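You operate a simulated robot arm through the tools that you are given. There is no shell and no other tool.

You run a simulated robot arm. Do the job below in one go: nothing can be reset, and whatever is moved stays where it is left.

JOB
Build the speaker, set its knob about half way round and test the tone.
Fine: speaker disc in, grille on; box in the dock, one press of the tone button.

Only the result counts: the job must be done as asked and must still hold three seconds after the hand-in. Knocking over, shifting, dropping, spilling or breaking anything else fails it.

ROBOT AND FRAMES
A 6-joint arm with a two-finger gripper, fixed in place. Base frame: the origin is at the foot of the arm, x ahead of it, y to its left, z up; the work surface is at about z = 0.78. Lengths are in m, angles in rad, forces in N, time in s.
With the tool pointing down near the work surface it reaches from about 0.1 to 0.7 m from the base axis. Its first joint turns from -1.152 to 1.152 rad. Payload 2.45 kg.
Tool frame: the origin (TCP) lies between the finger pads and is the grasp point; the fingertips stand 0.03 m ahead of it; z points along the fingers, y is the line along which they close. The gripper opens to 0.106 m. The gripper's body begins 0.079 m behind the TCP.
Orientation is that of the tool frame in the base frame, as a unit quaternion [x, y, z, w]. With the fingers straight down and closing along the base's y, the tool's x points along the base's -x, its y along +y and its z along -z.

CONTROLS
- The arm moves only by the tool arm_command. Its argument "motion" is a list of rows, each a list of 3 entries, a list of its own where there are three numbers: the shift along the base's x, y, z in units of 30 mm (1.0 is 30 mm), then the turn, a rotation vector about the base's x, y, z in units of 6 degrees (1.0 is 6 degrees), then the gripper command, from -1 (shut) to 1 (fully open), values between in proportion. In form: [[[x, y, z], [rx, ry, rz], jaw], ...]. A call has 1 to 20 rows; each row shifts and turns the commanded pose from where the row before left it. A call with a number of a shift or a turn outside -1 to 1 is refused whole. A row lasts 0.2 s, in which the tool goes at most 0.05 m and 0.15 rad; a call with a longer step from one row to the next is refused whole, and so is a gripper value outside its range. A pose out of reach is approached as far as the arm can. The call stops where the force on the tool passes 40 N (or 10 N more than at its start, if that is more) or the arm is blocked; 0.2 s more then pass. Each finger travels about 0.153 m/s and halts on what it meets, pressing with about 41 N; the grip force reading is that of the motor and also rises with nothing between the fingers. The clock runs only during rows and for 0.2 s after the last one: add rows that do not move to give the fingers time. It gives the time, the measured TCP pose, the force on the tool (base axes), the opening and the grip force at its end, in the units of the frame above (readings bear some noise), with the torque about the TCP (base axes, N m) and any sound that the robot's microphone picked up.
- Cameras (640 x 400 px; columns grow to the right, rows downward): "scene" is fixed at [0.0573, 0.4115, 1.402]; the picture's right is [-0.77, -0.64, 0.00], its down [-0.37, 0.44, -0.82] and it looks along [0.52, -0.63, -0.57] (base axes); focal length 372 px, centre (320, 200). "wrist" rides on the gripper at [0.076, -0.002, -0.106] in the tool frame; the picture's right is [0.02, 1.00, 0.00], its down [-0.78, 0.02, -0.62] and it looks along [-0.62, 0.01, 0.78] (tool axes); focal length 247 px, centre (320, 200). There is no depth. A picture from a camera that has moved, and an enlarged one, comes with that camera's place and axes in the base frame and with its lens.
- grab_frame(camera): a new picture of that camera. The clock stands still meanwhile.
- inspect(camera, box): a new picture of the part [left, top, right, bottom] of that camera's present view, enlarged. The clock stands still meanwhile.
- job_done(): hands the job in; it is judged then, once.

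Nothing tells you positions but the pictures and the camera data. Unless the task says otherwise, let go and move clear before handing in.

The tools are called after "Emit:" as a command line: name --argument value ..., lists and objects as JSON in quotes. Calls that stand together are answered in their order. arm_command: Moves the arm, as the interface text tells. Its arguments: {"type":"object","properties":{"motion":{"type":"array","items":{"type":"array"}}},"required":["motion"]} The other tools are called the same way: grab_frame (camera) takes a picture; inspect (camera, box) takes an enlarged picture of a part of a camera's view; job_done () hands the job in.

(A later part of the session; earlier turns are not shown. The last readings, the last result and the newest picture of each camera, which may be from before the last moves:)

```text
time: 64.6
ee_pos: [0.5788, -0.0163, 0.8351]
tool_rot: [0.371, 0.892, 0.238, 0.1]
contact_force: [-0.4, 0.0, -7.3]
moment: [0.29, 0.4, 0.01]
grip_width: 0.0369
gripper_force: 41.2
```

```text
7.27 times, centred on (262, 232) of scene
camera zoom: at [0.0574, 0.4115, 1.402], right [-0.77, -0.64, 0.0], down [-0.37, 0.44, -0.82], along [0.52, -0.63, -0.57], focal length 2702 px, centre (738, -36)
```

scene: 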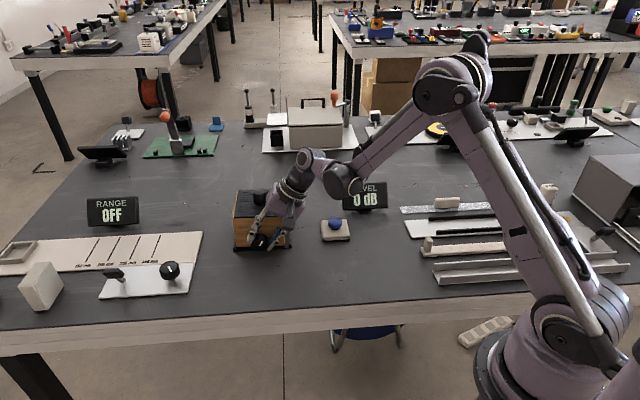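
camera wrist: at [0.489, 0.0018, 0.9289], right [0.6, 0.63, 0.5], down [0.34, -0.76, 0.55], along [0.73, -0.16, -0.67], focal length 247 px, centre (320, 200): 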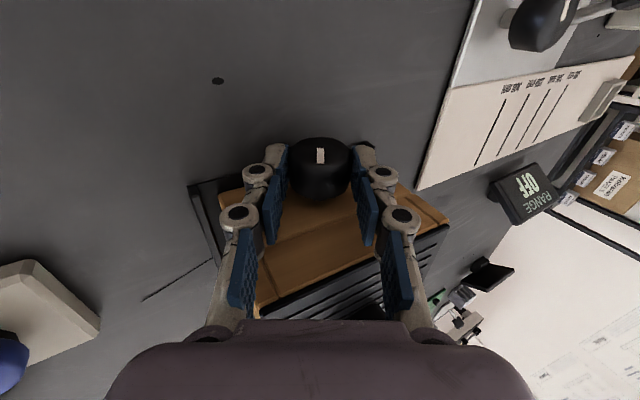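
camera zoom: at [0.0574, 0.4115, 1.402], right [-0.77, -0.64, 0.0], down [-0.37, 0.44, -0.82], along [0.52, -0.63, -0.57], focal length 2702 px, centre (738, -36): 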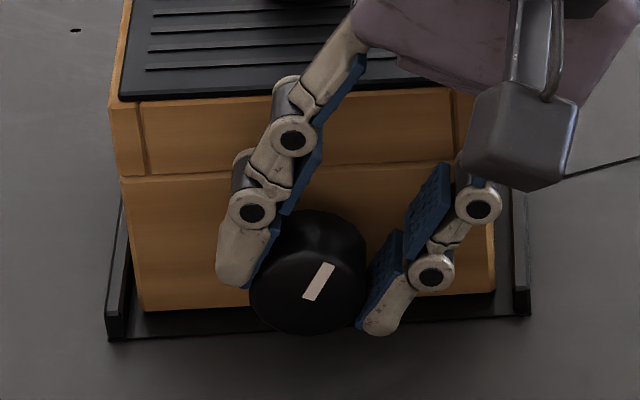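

The tool is now carrying the box weight (about 7 N), so I lower slightly until it rests on the dock floor again.

Emit:
arm_command --motion '[[[0, 0, -0.04], [0, 0, 0], -1], [[0, 0, 0], [0, 0, 0], -1]]'

Emit:
arm_command --motion '[[[0, 0, -0.04], [0, 0, 0], -1], [[0, 0, 0], [0, 0, 0], -1]]'

```text
time: 65.2
ee_pos: [0.5785, -0.0164, 0.8347]
tool_rot: [0.37, 0.892, 0.239, 0.1]
contact_force: [-2.1, -1.7, 10.8]
moment: [-0.17, -0.27, 0.05]
grip_width: 0.0367
gripper_force: 41.2
```

```text
time: 65.8
ee_pos: [0.5793, -0.0147, 0.8334]
tool_rot: [0.37, 0.892, 0.24, 0.101]
contact_force: [-0.2, -2.3, 30.4]
moment: [-0.1, -0.64, 0.0]
grip_width: 0.0368
gripper_force: 41.4
```

Emit:
arm_command --motion '[[[0, 0, 0.06], [0, 0, 0], -1], [[0, 0, 0], [0, 0, 0], -1]]'

Emit:
inspect --camera "scene" --box '[225, 205, 300, 260]'

```text
time: 66.4
ee_pos: [0.5784, -0.0155, 0.8353]
tool_rot: [0.37, 0.892, 0.238, 0.1]
contact_force: [1.9, 0.7, -1.5]
moment: [0.28, 0.24, 0.1]
grip_width: 0.0368
gripper_force: 41.1
```

```text
7.27 times, centred on (262, 232) of scene
camera zoom: at [0.0574, 0.4115, 1.402], right [-0.77, -0.64, 0.0], down [-0.37, 0.44, -0.82], along [0.52, -0.63, -0.57], focal length 2702 px, centre (738, -36)
```

zoom: 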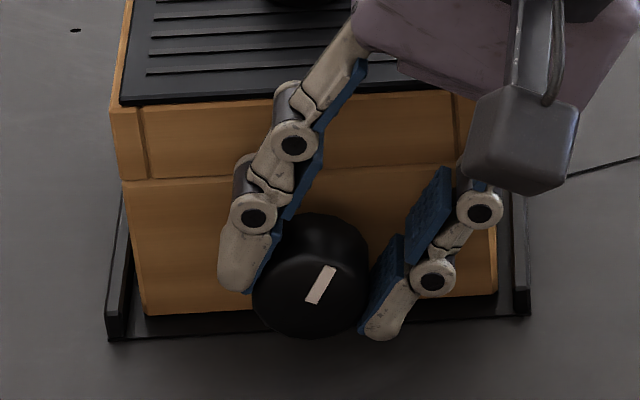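

The box rests again (about -1.5 N). I continue the turn from 30° to 60° with the corrected radius.

Emit:
arm_command --motion '[[[-0.0517, -0.0517, -0.0475], [0.7071, -0.7071, 0], -1], [[-0.0479, -0.0479, -0.0549], [0.7071, -0.7071, 0], -1], [[-0.0436, -0.0436, -0.0617], [0.7071, -0.7071, 0], -1], [[0, 0, 0], [0, 0, 0], -1]]'

Emit:
inspect --camera "scene" --box '[225, 205, 300, 260]'

```text
time: 67.4
ee_pos: [0.5752, -0.0206, 0.8296]
tool_rot: [0.35, 0.844, 0.375, 0.157]
contact_force: [-0.2, -1.2, -4.5]
moment: [0.23, 0.35, -0.04]
grip_width: 0.0369
gripper_force: 41.0
```

```text
7.27 times, centred on (262, 232) of scene
camera zoom: at [0.0574, 0.4115, 1.402], right [-0.77, -0.64, 0.0], down [-0.37, 0.44, -0.82], along [0.52, -0.63, -0.57], focal length 2702 px, centre (738, -36)
```

zoom: 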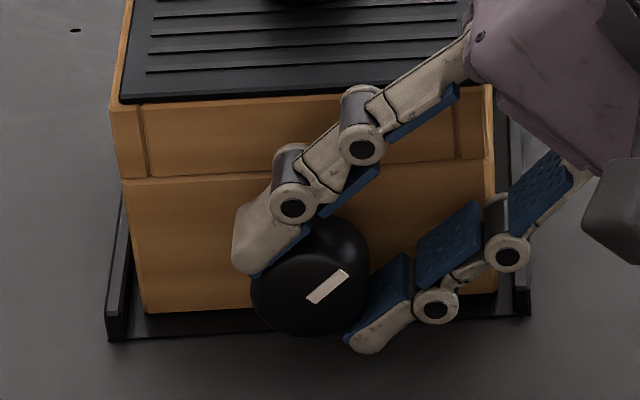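

At 48° turned and all is stable. I open the fingers a little, withdraw along the tool axis, and swing over the knob to the other side for a second grasp.

Emit:
arm_command --motion '[[[0, 0, -0.01], [0, 0, 0], -0.6], [[0, 0, 0], [0, 0, 0], -0.1], [[0, 0, 0], [0, 0, 0], -0.1], [[-0.2408, -0.2408, 0.3066], [0, 0, 0], -0.1], [[-0.2408, -0.2408, 0.3066], [0, 0, 0], -0.1], [[-0.2408, -0.2408, 0.3066], [0, 0, 0], -0.1], [[-0.2408, -0.2408, 0.3066], [0, 0, 0], -0.1], [[0, 0, 0], [0, 0, 0], -0.1]]'

Emit:
grab_frame --camera "scene"

Emit:
inspect --camera "scene" --box '[225, 205, 300, 260]'

Emit:
grab_frame --camera "wrist"

```text
time: 69.2
ee_pos: [0.5461, -0.0484, 0.866]
tool_rot: [0.35, 0.844, 0.375, 0.157]
contact_force: [-0.5, -0.1, -0.3]
moment: [-0.01, -0.04, -0.02]
grip_width: 0.0477
gripper_force: 0.0
```

```text
taken
```

scene: 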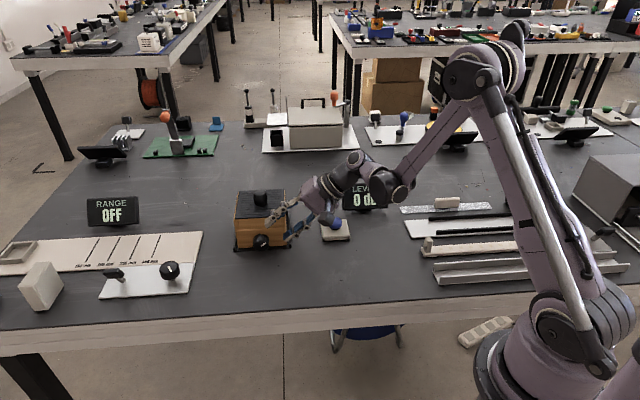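

```text
7.27 times, centred on (262, 232) of scene
camera zoom: at [0.0573, 0.4115, 1.402], right [-0.77, -0.64, 0.0], down [-0.37, 0.44, -0.82], along [0.52, -0.63, -0.57], focal length 2702 px, centre (738, -36)
```

zoom: 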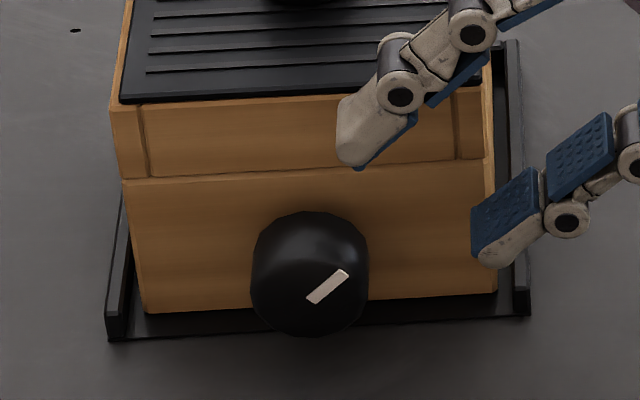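

```text
taken
camera wrist: at [0.4372, -0.0508, 0.9372], right [0.46, 0.49, 0.74], down [0.23, -0.87, 0.43], along [0.86, -0.02, -0.51], focal length 247 px, centre (320, 200)
```

wrist: 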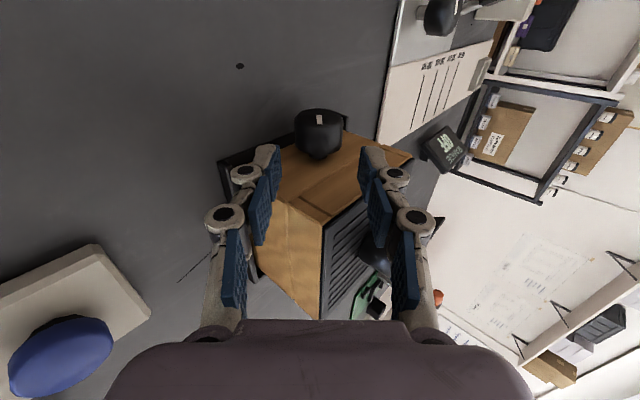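

The knob holds its new angle (about 48°) and the box sits square in the dock. I swing the tool over the top to the other side.

Emit:
arm_command --motion '[[[0.1395, 0.1395, 0.1973], [-0.7071, 0.7071, 0], -0.1], [[0.1533, 0.1533, 0.1758], [-0.7071, 0.7071, 0], -0.1], [[0.1656, 0.1656, 0.152], [-0.7071, 0.7071, 0], -0.1], [[0.1759, 0.1759, 0.1267], [-0.7071, 0.7071, 0], -0.1], [[0.1842, 0.1842, 0.1003], [-0.7071, 0.7071, 0], -0.1], [[0.1906, 0.1906, 0.072], [-0.7071, 0.7071, 0], -0.1], [[0.195, 0.195, 0.0437], [-0.7071, 0.7071, 0], -0.1], [[0.1971, 0.1971, 0.0147], [-0.7071, 0.7071, 0], -0.1], [[0.1971, 0.1971, -0.0147], [-0.7071, 0.7071, 0], -0.1], [[0.195, 0.195, -0.0437], [-0.7071, 0.7071, 0], -0.1], [[0.1906, 0.1906, -0.072], [-0.7071, 0.7071, 0], -0.1], [[0.1842, 0.1842, -0.1003], [-0.7071, 0.7071, 0], -0.1], [[0.1759, 0.1759, -0.1267], [-0.7071, 0.7071, 0], -0.1], [[0.1656, 0.1656, -0.152], [-0.7071, 0.7071, 0], -0.1], [[0.1533, 0.1533, -0.1758], [-0.7071, 0.7071, 0], -0.1], [[0.1395, 0.1395, -0.1973], [-0.7071, 0.7071, 0], -0.1], [[0, 0, 0], [0, 0, 0], -0.1]]'

Emit:
grab_frame --camera "scene"

Emit:
inspect --camera "scene" --box '[205, 185, 305, 265]'

Emit:
grab_frame --camera "wrist"

```text
time: 72.8
ee_pos: [0.6083, -0.0057, 0.8714]
tool_rot: [0.35, 0.883, -0.301, -0.086]
contact_force: [-1.2, 3.3, 1.5]
moment: [0.09, 0.09, 0.05]
grip_width: 0.048
gripper_force: 0.8
out of reach, approached as far as the arm can: row 13, 14, 15, 16
```

```text
taken
```

scene: 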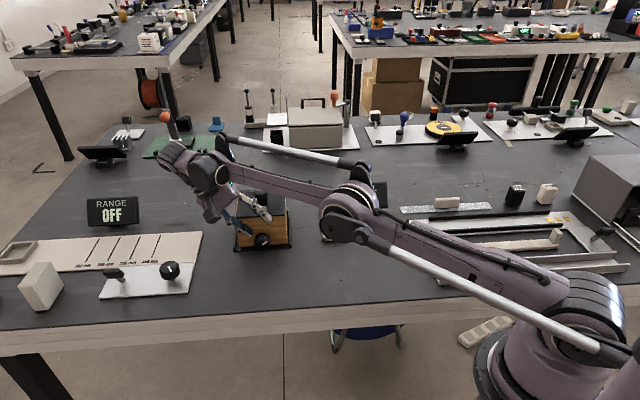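

```text
5.00 times, centred on (255, 225) of scene
camera zoom: at [0.0572, 0.4116, 1.402], right [-0.77, -0.64, 0.0], down [-0.37, 0.44, -0.82], along [0.52, -0.63, -0.57], focal length 1857 px, centre (645, 75)
```

zoom: 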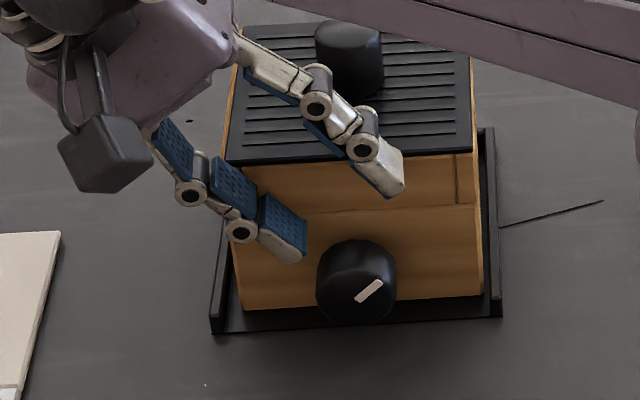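

```text
taken
camera wrist: at [0.5907, 0.0936, 0.9551], right [0.55, 0.59, -0.59], down [0.81, -0.22, 0.54], along [0.18, -0.78, -0.6], focal length 247 px, centre (320, 200)
```

wrist: 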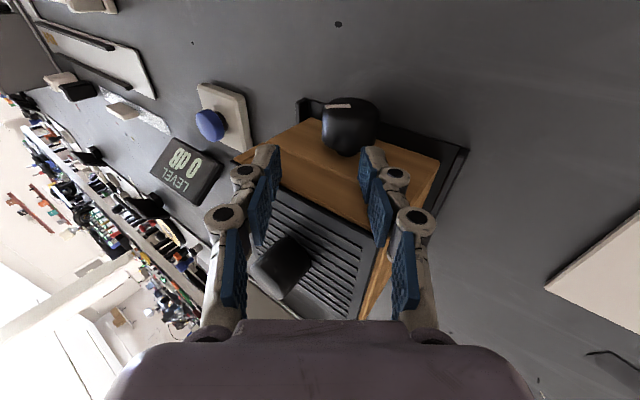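

The arm cannot reach that far a tilt on the left side, so I back up to an 18° tilt and check the pose.

Emit:
arm_command --motion '[[[-0.1395, -0.1395, 0.1973], [0.7071, -0.7071, 0], -0.1], [[-0.1533, -0.1533, 0.1758], [0.7071, -0.7071, 0], -0.1], [[-0.1656, -0.1656, 0.152], [0.7071, -0.7071, 0], -0.1], [[-0.1759, -0.1759, 0.1267], [0.7071, -0.7071, 0], -0.1], [[-0.1842, -0.1842, 0.1003], [0.7071, -0.7071, 0], -0.1], [[0, 0, 0], [0, 0, 0], -0.1]]'

Emit:
grab_frame --camera "wrist"

Emit:
inspect --camera "scene" --box '[205, 165, 345, 265]'

```text
time: 74.2
ee_pos: [0.5842, -0.032, 0.8967]
tool_rot: [0.378, 0.924, -0.063, 0.015]
contact_force: [0.0, -0.2, -1.1]
moment: [0.0, 0.02, 0.02]
grip_width: 0.0479
gripper_force: 0.0
```

```text
taken
camera wrist: at [0.5323, 0.0335, 0.9965], right [0.68, 0.72, -0.11], down [0.58, -0.45, 0.67], along [0.44, -0.52, -0.73], focal length 247 px, centre (320, 200)
```

wrist: 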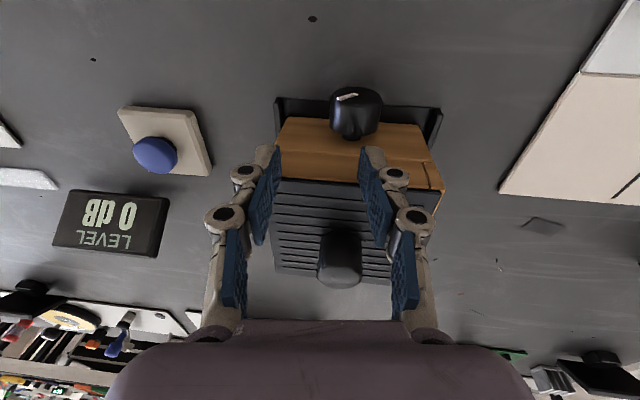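

```text
4.00 times, centred on (275, 215) of scene
camera zoom: at [0.0573, 0.4115, 1.402], right [-0.77, -0.64, 0.0], down [-0.37, 0.44, -0.82], along [0.52, -0.63, -0.57], focal length 1486 px, centre (500, 140)
```

zoom: 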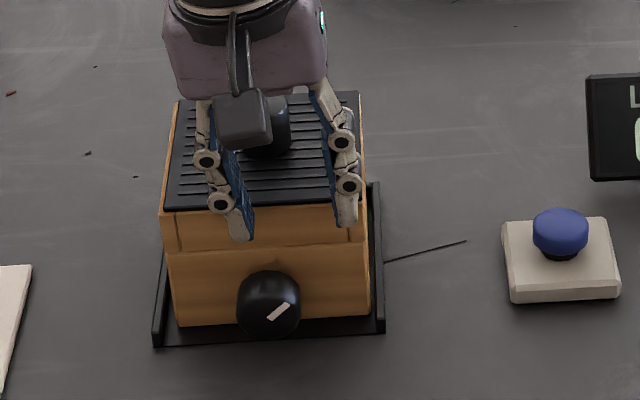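

The commanded pose was clipped, leaving the tool slightly skewed. I bring it back upright above the knob axis at about (0.587, -0.007) and check.

Emit:
arm_command --motion '[[[0.0, 0.4, 0.1], [0, 0, 0], -0.1], [[0.05, 0.25, -0.1], [0.61, -0.0975, -0.042], -0.1], [[0.053, 0.197, -0.123], [0.61, -0.0975, -0.042], -0.1], [[0, 0, 0], [0, 0, 0], -0.1]]'

Emit:
arm_command --motion '[[[0, 0, 0], [0, 0, 0], -0.1]]'

Emit:
grab_frame --camera "wrist"

```text
time: 75.2
ee_pos: [0.5868, -0.0059, 0.8915]
tool_rot: [0.383, 0.924, 0.0, -0.001]
contact_force: [-0.2, -0.3, 0.2]
moment: [0.0, -0.01, 0.02]
grip_width: 0.0477
gripper_force: 0.0
```

```text
time: 75.6
ee_pos: [0.5877, -0.0054, 0.8914]
tool_rot: [0.382, 0.924, -0.002, 0.0]
contact_force: [0.1, -0.4, 0.4]
moment: [0.01, 0.01, -0.04]
grip_width: 0.0479
gripper_force: 0.1
```

```text
taken
camera wrist: at [0.534, 0.047, 0.9985], right [0.69, 0.72, 0.0], down [0.57, -0.54, 0.62], along [0.45, -0.43, -0.78], focal length 247 px, centre (320, 200)
```

wrist: 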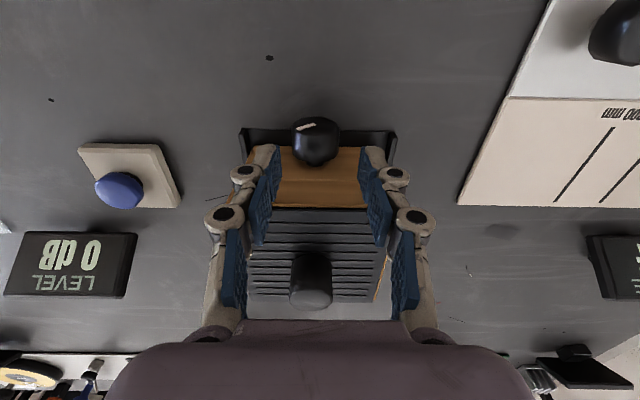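

Emit:
inspect --camera "wrist" --box '[250, 100, 390, 220]'

Emit:
inspect --camera "scene" --box '[225, 205, 300, 260]'

```text
3.33 times, centred on (320, 160) of wrist
camera zoom: at [0.534, 0.047, 0.9985], right [0.69, 0.72, 0.0], down [0.57, -0.54, 0.62], along [0.45, -0.43, -0.78], focal length 823 px, centre (320, 333)
```

zoom: 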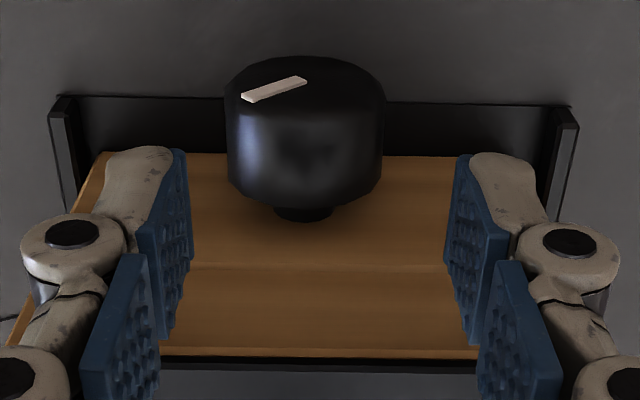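

```text
7.27 times, centred on (262, 232) of scene
camera zoom: at [0.0573, 0.4115, 1.402], right [-0.77, -0.64, 0.0], down [-0.37, 0.44, -0.82], along [0.52, -0.63, -0.57], focal length 2702 px, centre (738, -36)
```

zoom: 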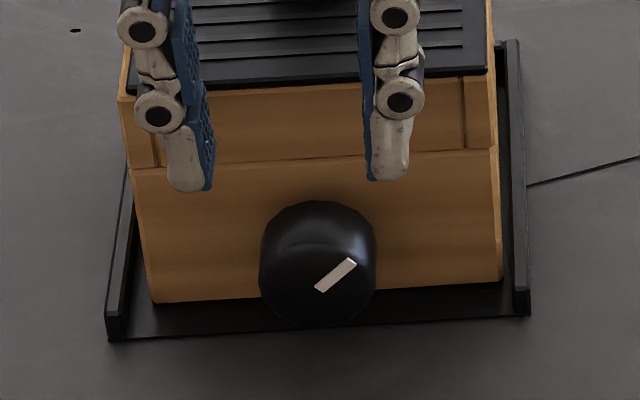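

The box got pushed back about 7 mm against the rear rim (still inside the dock), so the knob axis is now near (0.590, -0.014, 0.813). I shift over it and tilt 24° to the left at a safe radius.

Emit:
arm_command --motion '[[[0.087, -0.273, 0], [0, 0, 0], -0.1], [[0.1971, 0.1971, -0.0147], [-0.7071, 0.7071, 0], -0.1], [[0.195, 0.195, -0.0437], [-0.7071, 0.7071, 0], -0.1], [[0.1906, 0.1906, -0.072], [-0.7071, 0.7071, 0], -0.1], [[0.1842, 0.1842, -0.1003], [-0.7071, 0.7071, 0], -0.1], [[0, 0, 0], [0, 0, 0], -0.1]]'

Emit:
inspect --camera "scene" --box '[205, 165, 345, 265]'

Emit:
grab_frame --camera "wrist"

```text
time: 77.0
ee_pos: [0.6124, 0.0096, 0.8843]
tool_rot: [0.374, 0.904, -0.194, -0.08]
contact_force: [-1.2, -1.0, -0.3]
moment: [0.0, 0.0, 0.02]
grip_width: 0.048
gripper_force: 0.1
```

```text
4.00 times, centred on (275, 215) of scene
camera zoom: at [0.0573, 0.4115, 1.402], right [-0.77, -0.64, 0.0], down [-0.37, 0.44, -0.82], along [0.52, -0.63, -0.57], focal length 1486 px, centre (500, 140)
```

zoom: 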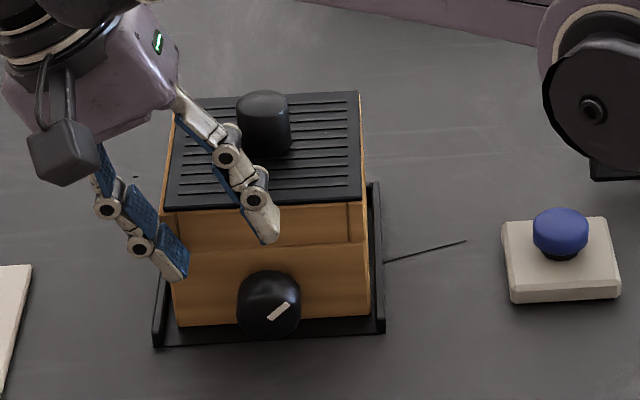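

```text
taken
camera wrist: at [0.5898, 0.0929, 0.9832], right [0.63, 0.66, -0.41], down [0.74, -0.36, 0.56], along [0.22, -0.66, -0.72], focal length 247 px, centre (320, 200)
```

wrist: 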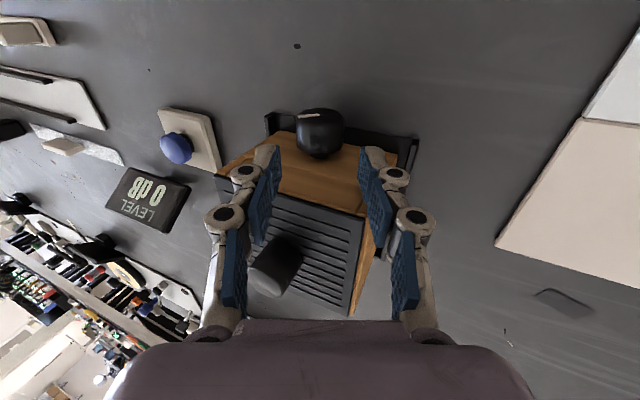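

Reached cleanly with the knob centred between the fingers. I approach along the tool axis.

Emit:
arm_command --motion '[[[-0.1282, -0.1282, -0.4072], [0, 0, 0], -0.1], [[-0.1282, -0.1282, -0.4072], [0, 0, 0], -0.1], [[-0.1282, -0.1282, -0.4072], [0, 0, 0], -0.1], [[-0.1282, -0.1282, -0.4072], [0, 0, 0], -0.1], [[0, 0, 0], [0, 0, 0], -0.1]]'

Emit:
inspect --camera "scene" --box '[215, 195, 305, 265]'

Emit:
grab_frame --camera "wrist"

```text
time: 78.2
ee_pos: [0.5967, -0.0067, 0.8347]
tool_rot: [0.376, 0.903, -0.192, -0.079]
contact_force: [-0.5, -0.5, -0.1]
moment: [-0.01, 0.05, 0.02]
grip_width: 0.0478
gripper_force: 0.0
```

```text
5.71 times, centred on (260, 230) of scene
camera zoom: at [0.0573, 0.4115, 1.402], right [-0.77, -0.64, 0.0], down [-0.37, 0.44, -0.82], along [0.52, -0.63, -0.57], focal length 2123 px, centre (663, 29)
```

zoom: 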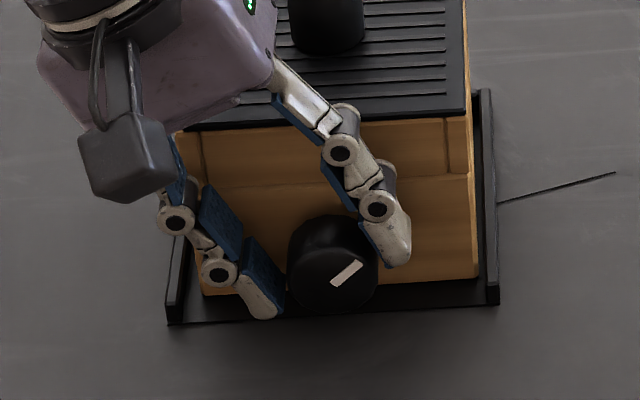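

```text
taken
camera wrist: at [0.5743, 0.0772, 0.9338], right [0.63, 0.66, -0.41], down [0.74, -0.36, 0.56], along [0.22, -0.66, -0.72], focal length 247 px, centre (320, 200)
```

wrist: 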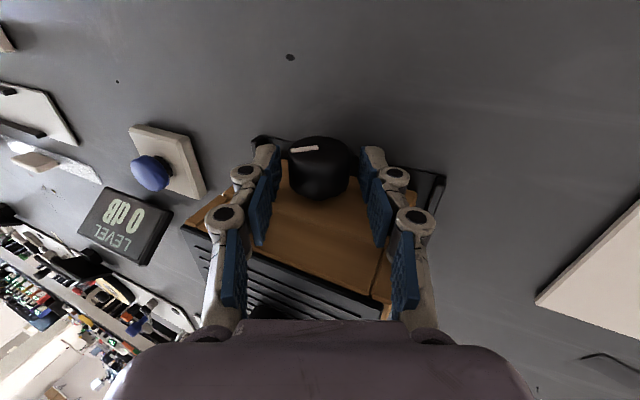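

Emit:
arm_command --motion '[[[0, 0, 0], [0, 0, 0], -0.3], [[0, 0, 0], [0, 0, 0], -0.6], [[0, 0, 0], [0, 0, 0], -1], [[0, 0, 0], [0, 0, 0], -1]]'

Emit:
arm_command --motion '[[[-0.0576, -0.0576, 0.0313], [0.7071, -0.7071, 0], -1], [[-0.0596, -0.0596, 0.0225], [0.7071, -0.7071, 0], -1], [[-0.0609, -0.0609, 0.0137], [0.7071, -0.7071, 0], -1], [[0, 0, 0], [0, 0, 0], -1]]'

Emit:
inspect --camera "scene" --box '[215, 195, 305, 265]'

```text
time: 79.2
ee_pos: [0.5982, -0.0065, 0.8351]
tool_rot: [0.375, 0.903, -0.193, -0.08]
contact_force: [-2.1, -2.5, 1.8]
moment: [0.11, 0.31, 0.03]
grip_width: 0.0368
gripper_force: 40.9
```

```text
time: 80.2
ee_pos: [0.5921, -0.0104, 0.837]
tool_rot: [0.382, 0.922, -0.049, -0.02]
contact_force: [-0.7, 1.0, -2.4]
moment: [0.35, 0.33, 0.03]
grip_width: 0.0365
gripper_force: 40.7
```

```text
5.71 times, centred on (260, 230) of scene
camera zoom: at [0.0574, 0.4115, 1.402], right [-0.77, -0.64, 0.0], down [-0.37, 0.44, -0.82], along [0.52, -0.63, -0.57], focal length 2123 px, centre (663, 29)
```

zoom: 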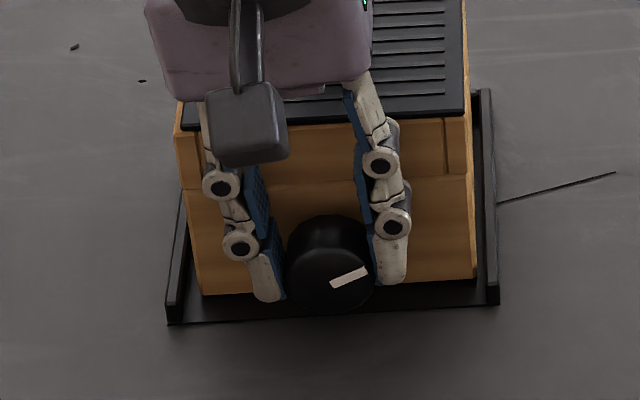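

Emit:
arm_command --motion '[[[-0.0616, -0.0616, 0.0046], [0.7071, -0.7071, 0], -1], [[-0.0616, -0.0616, -0.0046], [0.7071, -0.7071, 0], -1], [[-0.0609, -0.0609, -0.0137], [0.7071, -0.7071, 0], -1], [[-0.0596, -0.0596, -0.0225], [0.7071, -0.7071, 0], -1], [[0, 0, 0], [0, 0, 0], -1]]'

Emit:
inspect --camera "scene" --box '[215, 195, 305, 265]'

Emit:
inspect --camera "scene" --box '[330, 170, 400, 220]'

```text
time: 81.4
ee_pos: [0.5848, -0.0186, 0.837]
tool_rot: [0.377, 0.913, 0.144, 0.059]
contact_force: [0.2, -0.2, -2.2]
moment: [0.33, 0.36, 0.01]
grip_width: 0.0367
gripper_force: 40.8
```

```text
5.71 times, centred on (260, 230) of scene
camera zoom: at [0.0574, 0.4115, 1.402], right [-0.77, -0.64, 0.0], down [-0.37, 0.44, -0.82], along [0.52, -0.63, -0.57], focal length 2123 px, centre (663, 29)
```

zoom: 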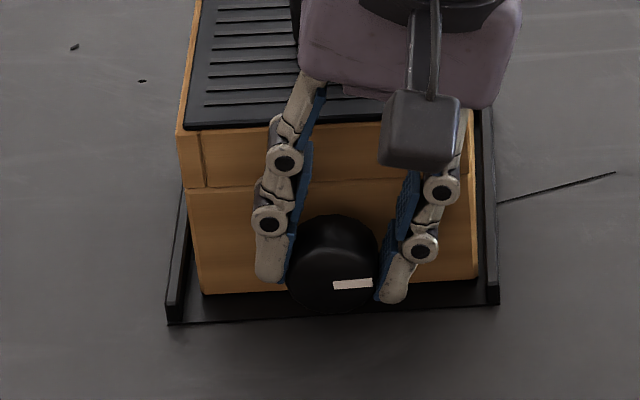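

```text
8.00 times, centred on (365, 195) of scene
camera zoom: at [0.0574, 0.4115, 1.402], right [-0.77, -0.64, 0.0], down [-0.37, 0.44, -0.82], along [0.52, -0.63, -0.57], focal length 2972 px, centre (-40, 240)
```

zoom: 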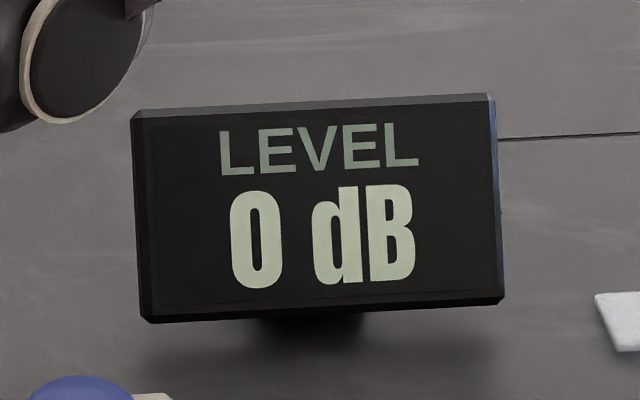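

The pointer is at 90° and the box stays put. I continue in small chunks, watching the torque for an end stop.

Emit:
arm_command --motion '[[[-0.0576, -0.0576, -0.0313], [0.7071, -0.7071, 0], -1], [[-0.055, -0.055, -0.0396], [0.7071, -0.7071, 0], -1], [[-0.0517, -0.0517, -0.0475], [0.7071, -0.7071, 0], -1], [[0, 0, 0], [0, 0, 0], -1]]'

Emit:
arm_command --motion '[[[-0.0479, -0.0479, -0.0549], [0.7071, -0.7071, 0], -1], [[-0.0436, -0.0436, -0.0617], [0.7071, -0.7071, 0], -1], [[0, 0, 0], [0, 0, 0], -1]]'

Emit:
inspect --camera "scene" --box '[215, 195, 305, 265]'

```text
time: 82.4
ee_pos: [0.5793, -0.0231, 0.8322]
tool_rot: [0.365, 0.878, 0.285, 0.118]
contact_force: [-0.1, 0.5, 1.9]
moment: [-0.09, -0.13, 0.15]
grip_width: 0.0367
gripper_force: 40.8
```

```text
time: 83.2
ee_pos: [0.5759, -0.0264, 0.8301]
tool_rot: [0.35, 0.845, 0.375, 0.156]
contact_force: [-5.3, -1.9, 7.0]
moment: [-0.09, -0.11, -0.03]
grip_width: 0.0367
gripper_force: 41.1
```

```text
5.71 times, centred on (260, 230) of scene
camera zoom: at [0.0571, 0.4115, 1.402], right [-0.77, -0.64, 0.0], down [-0.37, 0.44, -0.82], along [0.52, -0.63, -0.57], focal length 2123 px, centre (663, 29)
```

zoom: 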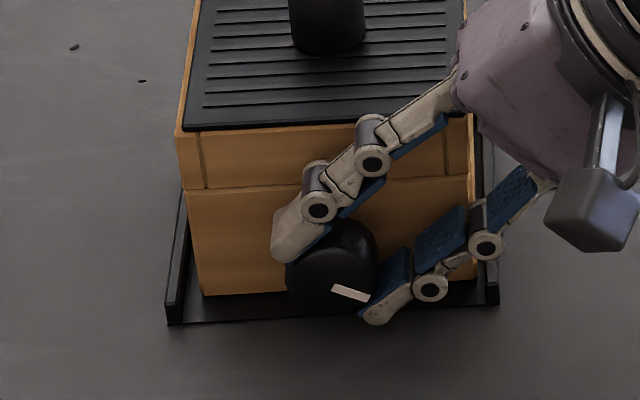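

The pointer is at about 120° and there is no end stop yet (torque stays small). To learn the knob's full travel, I release, swing back and take another grasp.

Emit:
arm_command --motion '[[[0, 0, 0], [0, 0, 0], -0.6], [[0, 0, 0], [0, 0, 0], -0.1], [[0, 0, 0], [0, 0, 0], -0.1], [[-0.2408, -0.2408, 0.3066], [0, 0, 0], -0.1], [[-0.2408, -0.2408, 0.3066], [0, 0, 0], -0.1], [[-0.2408, -0.2408, 0.3066], [0, 0, 0], -0.1], [[-0.2408, -0.2408, 0.3066], [0, 0, 0], -0.1], [[0.1395, 0.1395, 0.1973], [-0.7071, 0.7071, 0], -0.1], [[0.1533, 0.1533, 0.1758], [-0.7071, 0.7071, 0], -0.1], [[0.1656, 0.1656, 0.152], [-0.7071, 0.7071, 0], -0.1], [[0.1759, 0.1759, 0.1267], [-0.7071, 0.7071, 0], -0.1], [[0.1842, 0.1842, 0.1003], [-0.7071, 0.7071, 0], -0.1], [[0.1906, 0.1906, 0.072], [-0.7071, 0.7071, 0], -0.1], [[0.195, 0.195, 0.0437], [-0.7071, 0.7071, 0], -0.1], [[0.1971, 0.1971, 0.0147], [-0.7071, 0.7071, 0], -0.1], [[0.1971, 0.1971, -0.0147], [-0.7071, 0.7071, 0], -0.1], [[0.195, 0.195, -0.0437], [-0.7071, 0.7071, 0], -0.1], [[0.1906, 0.1906, -0.072], [-0.7071, 0.7071, 0], -0.1], [[0.1842, 0.1842, -0.1003], [-0.7071, 0.7071, 0], -0.1], [[0, 0, 0], [0, 0, 0], -0.1]]'

Emit:
inspect --camera "scene" --box '[215, 195, 305, 265]'

Emit:
grab_frame --camera "wrist"

```text
time: 87.4
ee_pos: [0.6135, 0.0086, 0.8856]
tool_rot: [0.374, 0.903, -0.194, -0.08]
contact_force: [0.6, 0.0, -0.5]
moment: [-0.01, 0.01, 0.02]
grip_width: 0.0477
gripper_force: 0.0
```

```text
5.71 times, centred on (260, 230) of scene
camera zoom: at [0.0573, 0.4115, 1.402], right [-0.77, -0.64, 0.0], down [-0.37, 0.44, -0.82], along [0.52, -0.63, -0.57], focal length 2123 px, centre (663, 29)
```

zoom: 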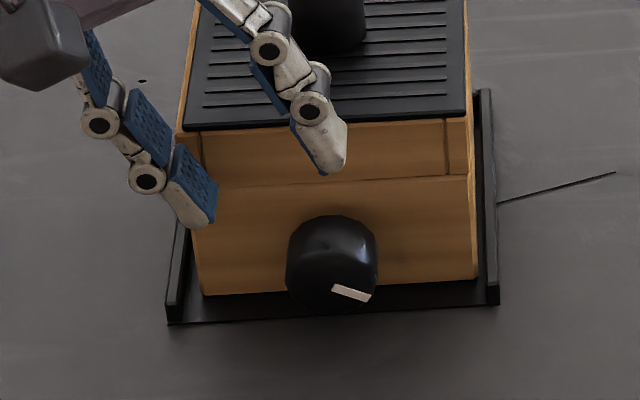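

```text
taken
camera wrist: at [0.5903, 0.0931, 0.9846], right [0.63, 0.66, -0.41], down [0.74, -0.36, 0.56], along [0.22, -0.66, -0.72], focal length 247 px, centre (320, 200)
```

wrist: 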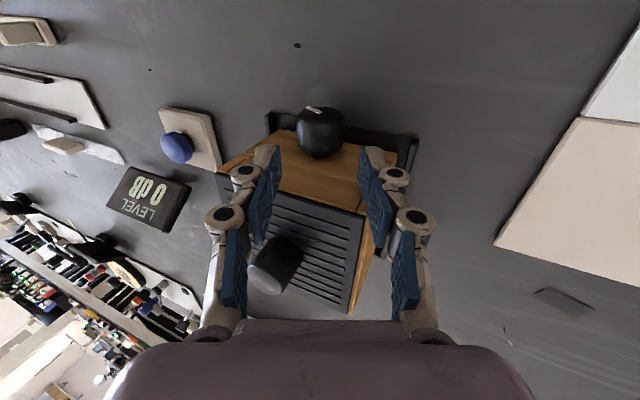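

The knob is again centred; I approach, grip and turn on.

Emit:
arm_command --motion '[[[-0.1318, -0.1318, -0.4186], [0, 0, 0], -0.1], [[-0.1318, -0.1318, -0.4186], [0, 0, 0], -0.1], [[-0.1318, -0.1318, -0.4186], [0, 0, 0], -0.1], [[-0.1318, -0.1318, -0.4186], [0, 0, 0], -0.1], [[0, 0, 0], [0, 0, 0], -0.3], [[0, 0, 0], [0, 0, 0], -0.6], [[0, 0, 0], [0, 0, 0], -1], [[0, 0, 0], [0, 0, 0], -1]]'

Emit:
arm_command --motion '[[[-0.0576, -0.0576, 0.0313], [0.7071, -0.7071, 0], -1], [[-0.0596, -0.0596, 0.0225], [0.7071, -0.7071, 0], -1], [[-0.0609, -0.0609, 0.0137], [0.7071, -0.7071, 0], -1], [[0, 0, 0], [0, 0, 0], -1]]'

Emit:
inspect --camera "scene" --box '[215, 195, 305, 265]'

```text
time: 89.2
ee_pos: [0.5971, -0.0064, 0.8346]
tool_rot: [0.375, 0.903, -0.193, -0.08]
contact_force: [-2.8, -3.5, 5.0]
moment: [-0.02, 0.16, 0.03]
grip_width: 0.0366
gripper_force: 40.9
```

```text
time: 90.2
ee_pos: [0.5921, -0.0114, 0.8373]
tool_rot: [0.383, 0.922, -0.048, -0.019]
contact_force: [6.3, -4.8, 12.6]
moment: [-0.19, -0.23, 0.05]
grip_width: 0.0368
gripper_force: 41.1
```

```text
5.71 times, centred on (260, 230) of scene
camera zoom: at [0.0572, 0.4114, 1.402], right [-0.77, -0.64, 0.0], down [-0.37, 0.44, -0.82], along [0.52, -0.63, -0.57], focal length 2123 px, centre (663, 29)
```

zoom: 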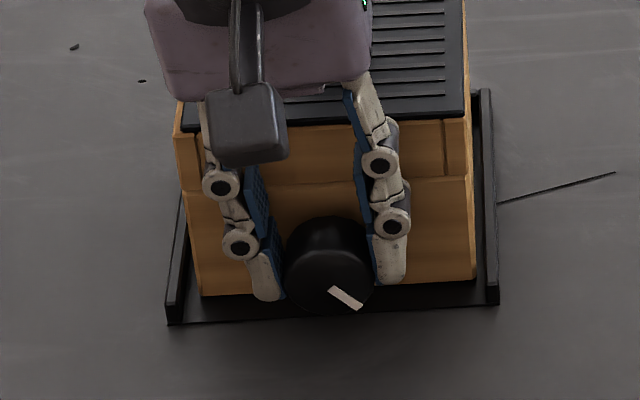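

Emit:
arm_command --motion '[[[-0.0616, -0.0616, 0.0246], [0.7071, -0.7071, 0], -1], [[-0.0616, -0.0616, -0.0046], [0.7071, -0.7071, 0], -1], [[0, 0, 0], [0, 0, 0], -1]]'

Emit:
inspect --camera "scene" --box '[215, 195, 305, 265]'

```text
time: 91.0
ee_pos: [0.5876, -0.0143, 0.838]
tool_rot: [0.382, 0.923, 0.048, 0.017]
contact_force: [-0.1, 0.7, -1.6]
moment: [0.33, 0.36, -0.01]
grip_width: 0.0366
gripper_force: 41.0
```

```text
5.71 times, centred on (260, 230) of scene
camera zoom: at [0.0574, 0.4115, 1.402], right [-0.77, -0.64, 0.0], down [-0.37, 0.44, -0.82], along [0.52, -0.63, -0.57], focal length 2123 px, centre (663, 29)
```

zoom: 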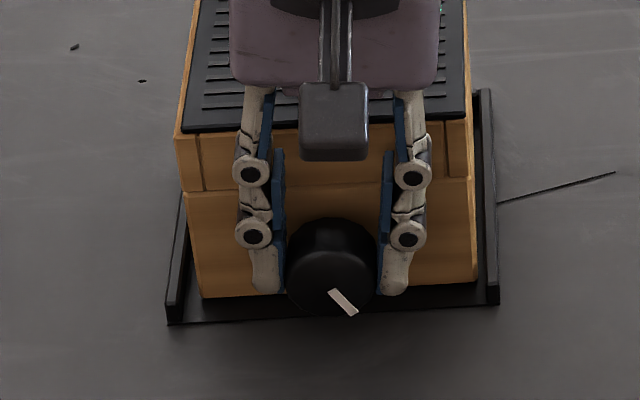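

Emit:
arm_command --motion '[[[-0.0609, -0.0609, -0.0137], [0.7071, -0.7071, 0], -1], [[-0.0596, -0.0596, -0.0225], [0.7071, -0.7071, 0], -1], [[0, 0, 0], [0, 0, 0], -1]]'

Emit:
arm_command --motion '[[[-0.0576, -0.0576, -0.0313], [0.7071, -0.7071, 0], -1], [[-0.055, -0.055, -0.0396], [0.7071, -0.7071, 0], -1], [[0, 0, 0], [0, 0, 0], -1]]'

Emit:
inspect --camera "scene" --box '[215, 195, 305, 265]'

```text
time: 91.8
ee_pos: [0.5849, -0.0186, 0.8366]
tool_rot: [0.378, 0.913, 0.144, 0.059]
contact_force: [-0.8, -0.9, -1.8]
moment: [0.27, 0.37, 0.0]
grip_width: 0.0367
gripper_force: 41.2
```

```text
time: 92.6
ee_pos: [0.5816, -0.0215, 0.8361]
tool_rot: [0.369, 0.893, 0.239, 0.099]
contact_force: [0.4, 0.4, -2.1]
moment: [0.3, 0.39, -0.01]
grip_width: 0.0366
gripper_force: 41.3
```

```text
5.71 times, centred on (260, 230) of scene
camera zoom: at [0.0574, 0.4115, 1.402], right [-0.77, -0.64, 0.0], down [-0.37, 0.44, -0.82], along [0.52, -0.63, -0.57], focal length 2123 px, centre (663, 29)
```

zoom: 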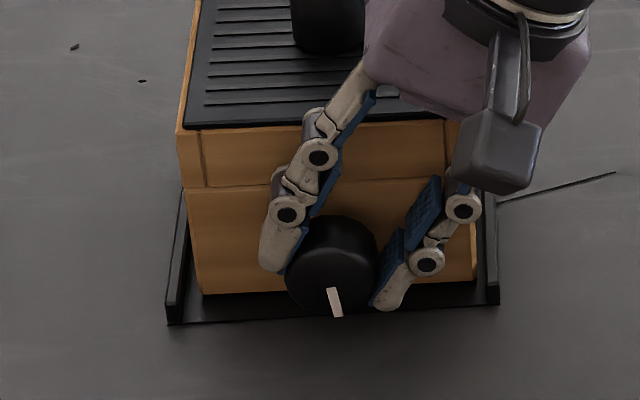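

Emit:
arm_command --motion '[[[-0.0517, -0.0517, -0.0475], [0.7071, -0.7071, 0], -1], [[-0.0479, -0.0479, -0.0549], [0.7071, -0.7071, 0], -1], [[-0.0436, -0.0436, -0.0617], [0.7071, -0.7071, 0], -1], [[0, 0, 0], [0, 0, 0], -1]]'

Emit:
inspect --camera "scene" --box '[215, 195, 305, 265]'

Emit:
inspect --camera "wrist" --box '[200, 80, 440, 260]'

```text
time: 93.6
ee_pos: [0.5784, -0.0259, 0.8306]
tool_rot: [0.35, 0.845, 0.374, 0.156]
contact_force: [-0.5, -0.1, -1.3]
moment: [0.2, 0.4, 0.02]
grip_width: 0.0366
gripper_force: 40.7
```

```text
5.71 times, centred on (260, 230) of scene
camera zoom: at [0.0574, 0.4115, 1.402], right [-0.77, -0.64, 0.0], down [-0.37, 0.44, -0.82], along [0.52, -0.63, -0.57], focal length 2123 px, centre (663, 29)
```

zoom: 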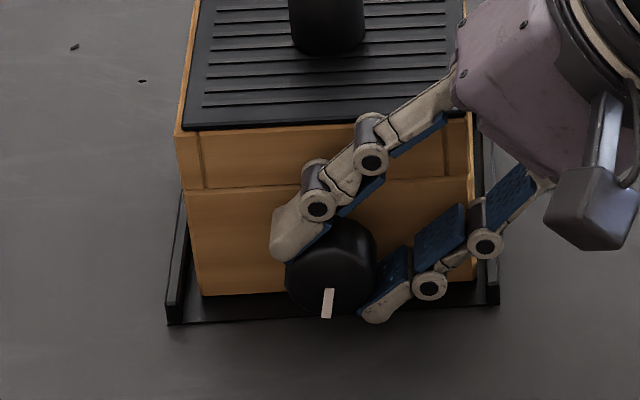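

```text
2.22 times, centred on (320, 170) of wrist
camera zoom: at [0.4685, -0.0284, 0.9014], right [0.46, 0.49, 0.74], down [0.24, -0.87, 0.43], along [0.86, -0.02, -0.52], focal length 549 px, centre (320, 267)
```

zoom: 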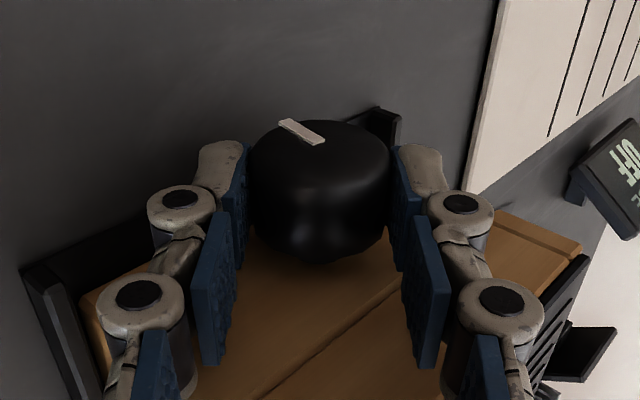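

Pointer at about 192° with no stop felt. I do another regrasp to keep looking for the end of travel.

Emit:
arm_command --motion '[[[0, 0, 0], [0, 0, 0], -0.6], [[0, 0, 0], [0, 0, 0], -0.1], [[0, 0, 0], [0, 0, 0], -0.1], [[-0.2408, -0.2408, 0.3066], [0, 0, 0], -0.1], [[-0.2408, -0.2408, 0.3066], [0, 0, 0], -0.1], [[-0.2408, -0.2408, 0.3066], [0, 0, 0], -0.1], [[-0.2408, -0.2408, 0.3066], [0, 0, 0], -0.1], [[0.1395, 0.1395, 0.1973], [-0.7071, 0.7071, 0], -0.1], [[0.1533, 0.1533, 0.1758], [-0.7071, 0.7071, 0], -0.1], [[0.1656, 0.1656, 0.152], [-0.7071, 0.7071, 0], -0.1], [[0.1759, 0.1759, 0.1267], [-0.7071, 0.7071, 0], -0.1], [[0.1842, 0.1842, 0.1003], [-0.7071, 0.7071, 0], -0.1], [[0.1906, 0.1906, 0.072], [-0.7071, 0.7071, 0], -0.1], [[0.195, 0.195, 0.0437], [-0.7071, 0.7071, 0], -0.1], [[0.1971, 0.1971, 0.0147], [-0.7071, 0.7071, 0], -0.1], [[0.1971, 0.1971, -0.0147], [-0.7071, 0.7071, 0], -0.1], [[0.195, 0.195, -0.0437], [-0.7071, 0.7071, 0], -0.1], [[0.1906, 0.1906, -0.072], [-0.7071, 0.7071, 0], -0.1], [[0.1842, 0.1842, -0.1003], [-0.7071, 0.7071, 0], -0.1], [[0, 0, 0], [0, 0, 0], -0.1]]'

Emit:
inspect --camera "scene" --box '[215, 195, 305, 265]'

Emit:
inspect --camera "wrist" --box '[220, 80, 420, 230]'

```text
time: 97.8
ee_pos: [0.6141, 0.0113, 0.8865]
tool_rot: [0.375, 0.903, -0.193, -0.08]
contact_force: [0.1, -0.1, -0.2]
moment: [0.01, -0.02, -0.01]
grip_width: 0.048
gripper_force: 0.0
```

```text
5.71 times, centred on (260, 230) of scene
camera zoom: at [0.0573, 0.4115, 1.402], right [-0.77, -0.64, 0.0], down [-0.37, 0.44, -0.82], along [0.52, -0.63, -0.57], focal length 2123 px, centre (663, 29)
```

zoom: 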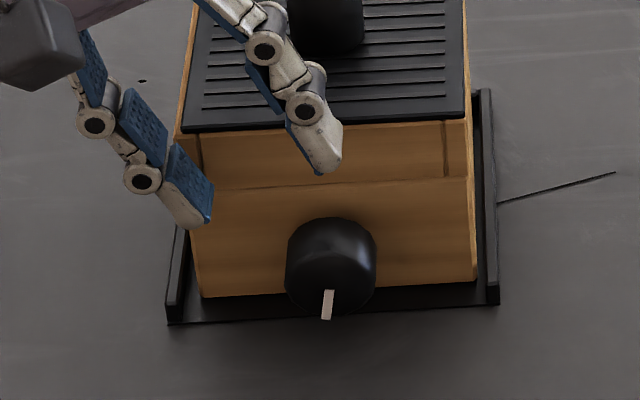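

```text
2.67 times, centred on (320, 155) of wrist
camera zoom: at [0.5913, 0.0945, 0.985], right [0.63, 0.66, -0.41], down [0.74, -0.36, 0.56], along [0.22, -0.66, -0.72], focal length 659 px, centre (320, 320)
```

zoom: 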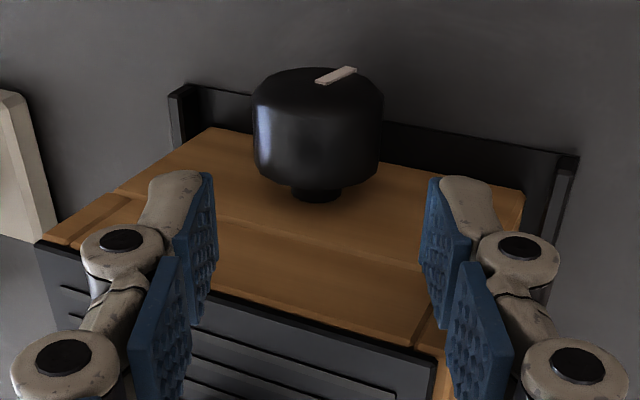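

Emit:
arm_command --motion '[[[-0.1318, -0.1318, -0.4186], [0, 0, 0], -0.1], [[-0.1318, -0.1318, -0.4186], [0, 0, 0], -0.1], [[-0.1318, -0.1318, -0.4186], [0, 0, 0], -0.1], [[-0.1318, -0.1318, -0.4186], [0, 0, 0], -0.1], [[0, 0, 0], [0, 0, 0], -0.3], [[0, 0, 0], [0, 0, 0], -0.6], [[0, 0, 0], [0, 0, 0], -1], [[0, 0, 0], [0, 0, 0], -1]]'

Emit:
arm_command --motion '[[[-0.0576, -0.0576, 0.0313], [0.7071, -0.7071, 0], -1], [[-0.0596, -0.0596, 0.0225], [0.7071, -0.7071, 0], -1], [[-0.0609, -0.0609, 0.0137], [0.7071, -0.7071, 0], -1], [[0, 0, 0], [0, 0, 0], -1]]'

Emit:
arm_command --motion '[[[-0.0616, -0.0616, 0.0046], [0.7071, -0.7071, 0], -1], [[-0.0616, -0.0616, -0.0046], [0.7071, -0.7071, 0], -1], [[0, 0, 0], [0, 0, 0], -1]]'

Emit:
inspect --camera "scene" --box '[215, 195, 305, 265]'

```text
time: 99.6
ee_pos: [0.5983, -0.0055, 0.8358]
tool_rot: [0.375, 0.903, -0.193, -0.081]
contact_force: [-2.5, -4.3, 6.4]
moment: [-0.02, 0.25, 0.02]
grip_width: 0.037
gripper_force: 41.2
```

```text
time: 100.6
ee_pos: [0.5926, -0.0109, 0.8379]
tool_rot: [0.382, 0.923, -0.049, -0.021]
contact_force: [-4.0, -0.1, 2.3]
moment: [-0.14, -0.07, -0.24]
grip_width: 0.0367
gripper_force: 40.9
```

```text
time: 101.4
ee_pos: [0.5889, -0.0153, 0.8374]
tool_rot: [0.382, 0.923, 0.047, 0.019]
contact_force: [-1.6, 0.8, -0.1]
moment: [0.27, 0.25, 0.02]
grip_width: 0.0368
gripper_force: 41.2
```

```text
5.71 times, centred on (260, 230) of scene
camera zoom: at [0.0573, 0.4115, 1.402], right [-0.77, -0.64, 0.0], down [-0.37, 0.44, -0.82], along [0.52, -0.63, -0.57], focal length 2123 px, centre (663, 29)
```

zoom: 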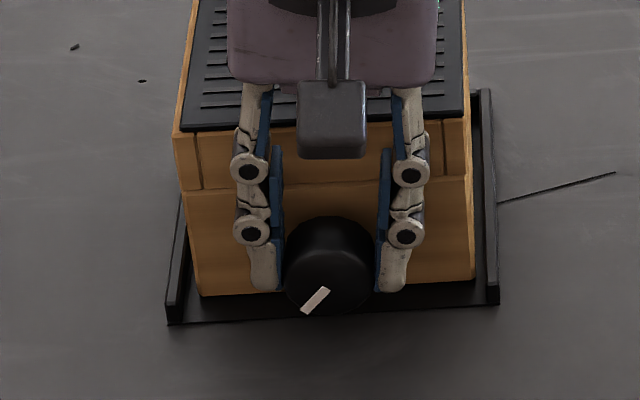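

Emit:
arm_command --motion '[[[-0.0609, -0.0609, -0.0137], [0.7071, -0.7071, 0], -1], [[-0.0596, -0.0596, -0.0225], [0.7071, -0.7071, 0], -1], [[-0.0576, -0.0576, -0.0313], [0.7071, -0.7071, 0], -1], [[0, 0, 0], [0, 0, 0], -1]]'

Emit:
arm_command --motion '[[[-0.055, -0.055, -0.0396], [0.7071, -0.7071, 0], -1], [[-0.0517, -0.0517, -0.0475], [0.7071, -0.7071, 0], -1], [[0, 0, 0], [0, 0, 0], -1]]'

Emit:
inspect --camera "scene" --box '[215, 195, 305, 265]'

```text
time: 102.4
ee_pos: [0.5823, -0.02, 0.8362]
tool_rot: [0.375, 0.904, 0.192, 0.08]
contact_force: [0.0, 0.4, -1.9]
moment: [0.28, 0.36, -0.04]
grip_width: 0.0368
gripper_force: 40.4
```

```text
time: 103.2
ee_pos: [0.5806, -0.0221, 0.8351]
tool_rot: [0.364, 0.879, 0.285, 0.118]
contact_force: [0.2, 2.0, 5.0]
moment: [-0.32, 0.3, -0.01]
grip_width: 0.0365
gripper_force: 40.1
```

```text
5.71 times, centred on (260, 230) of scene
camera zoom: at [0.0572, 0.4116, 1.402], right [-0.77, -0.64, 0.0], down [-0.37, 0.44, -0.82], along [0.52, -0.63, -0.57], focal length 2123 px, centre (663, 29)
```

zoom: 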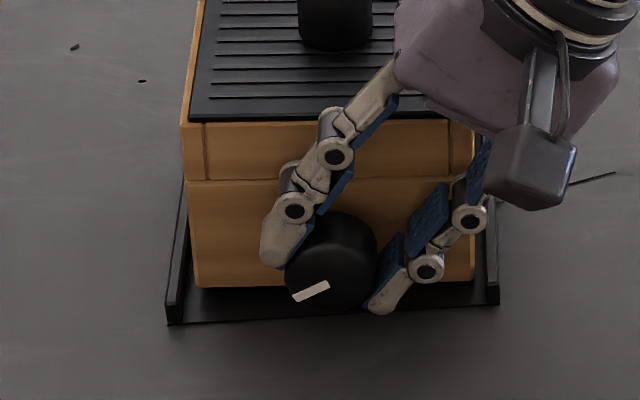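

At a commanded 252° the torque jumped (about -0.44 N m) and the box started to roll: that is the end stop. I back off 6° and measure the pointer's angle there.

Emit:
arm_command --motion '[[[0.0517, 0.0517, 0.0475], [-0.7071, 0.7071, 0], -1], [[0, 0, 0], [0, 0, 0], -1]]'

Emit:
inspect --camera "scene" --box '[235, 220, 290, 260]'

Emit:
inspect --camera "wrist" --box '[200, 80, 440, 260]'

```text
time: 103.8
ee_pos: [0.5817, -0.0215, 0.8351]
tool_rot: [0.37, 0.893, 0.237, 0.098]
contact_force: [-0.5, -0.1, -6.0]
moment: [0.3, 0.38, -0.02]
grip_width: 0.0364
gripper_force: 41.5
```

```text
10.00 times, centred on (262, 240) of scene
camera zoom: at [0.0574, 0.4115, 1.402], right [-0.77, -0.64, 0.0], down [-0.37, 0.44, -0.82], along [0.52, -0.63, -0.57], focal length 3715 px, centre (895, -200)
```

zoom: 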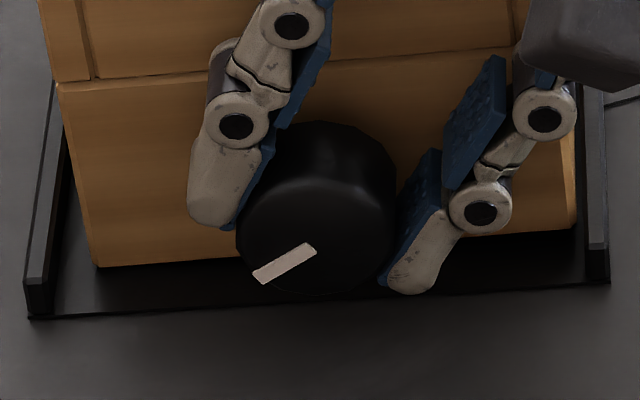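

```text
2.22 times, centred on (320, 170) of wrist
camera zoom: at [0.4913, -0.0062, 0.9278], right [0.6, 0.63, 0.5], down [0.35, -0.76, 0.55], along [0.72, -0.16, -0.67], focal length 549 px, centre (320, 267)
```

zoom: 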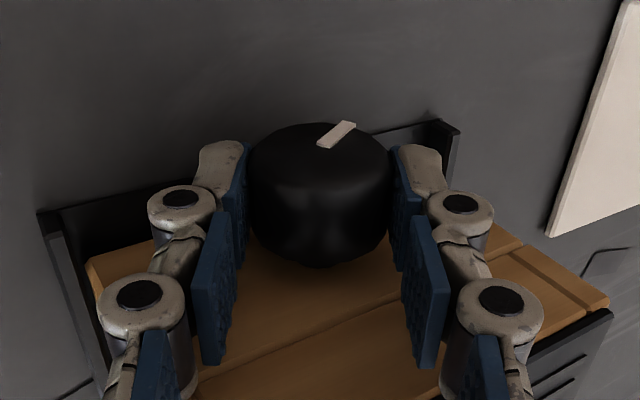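

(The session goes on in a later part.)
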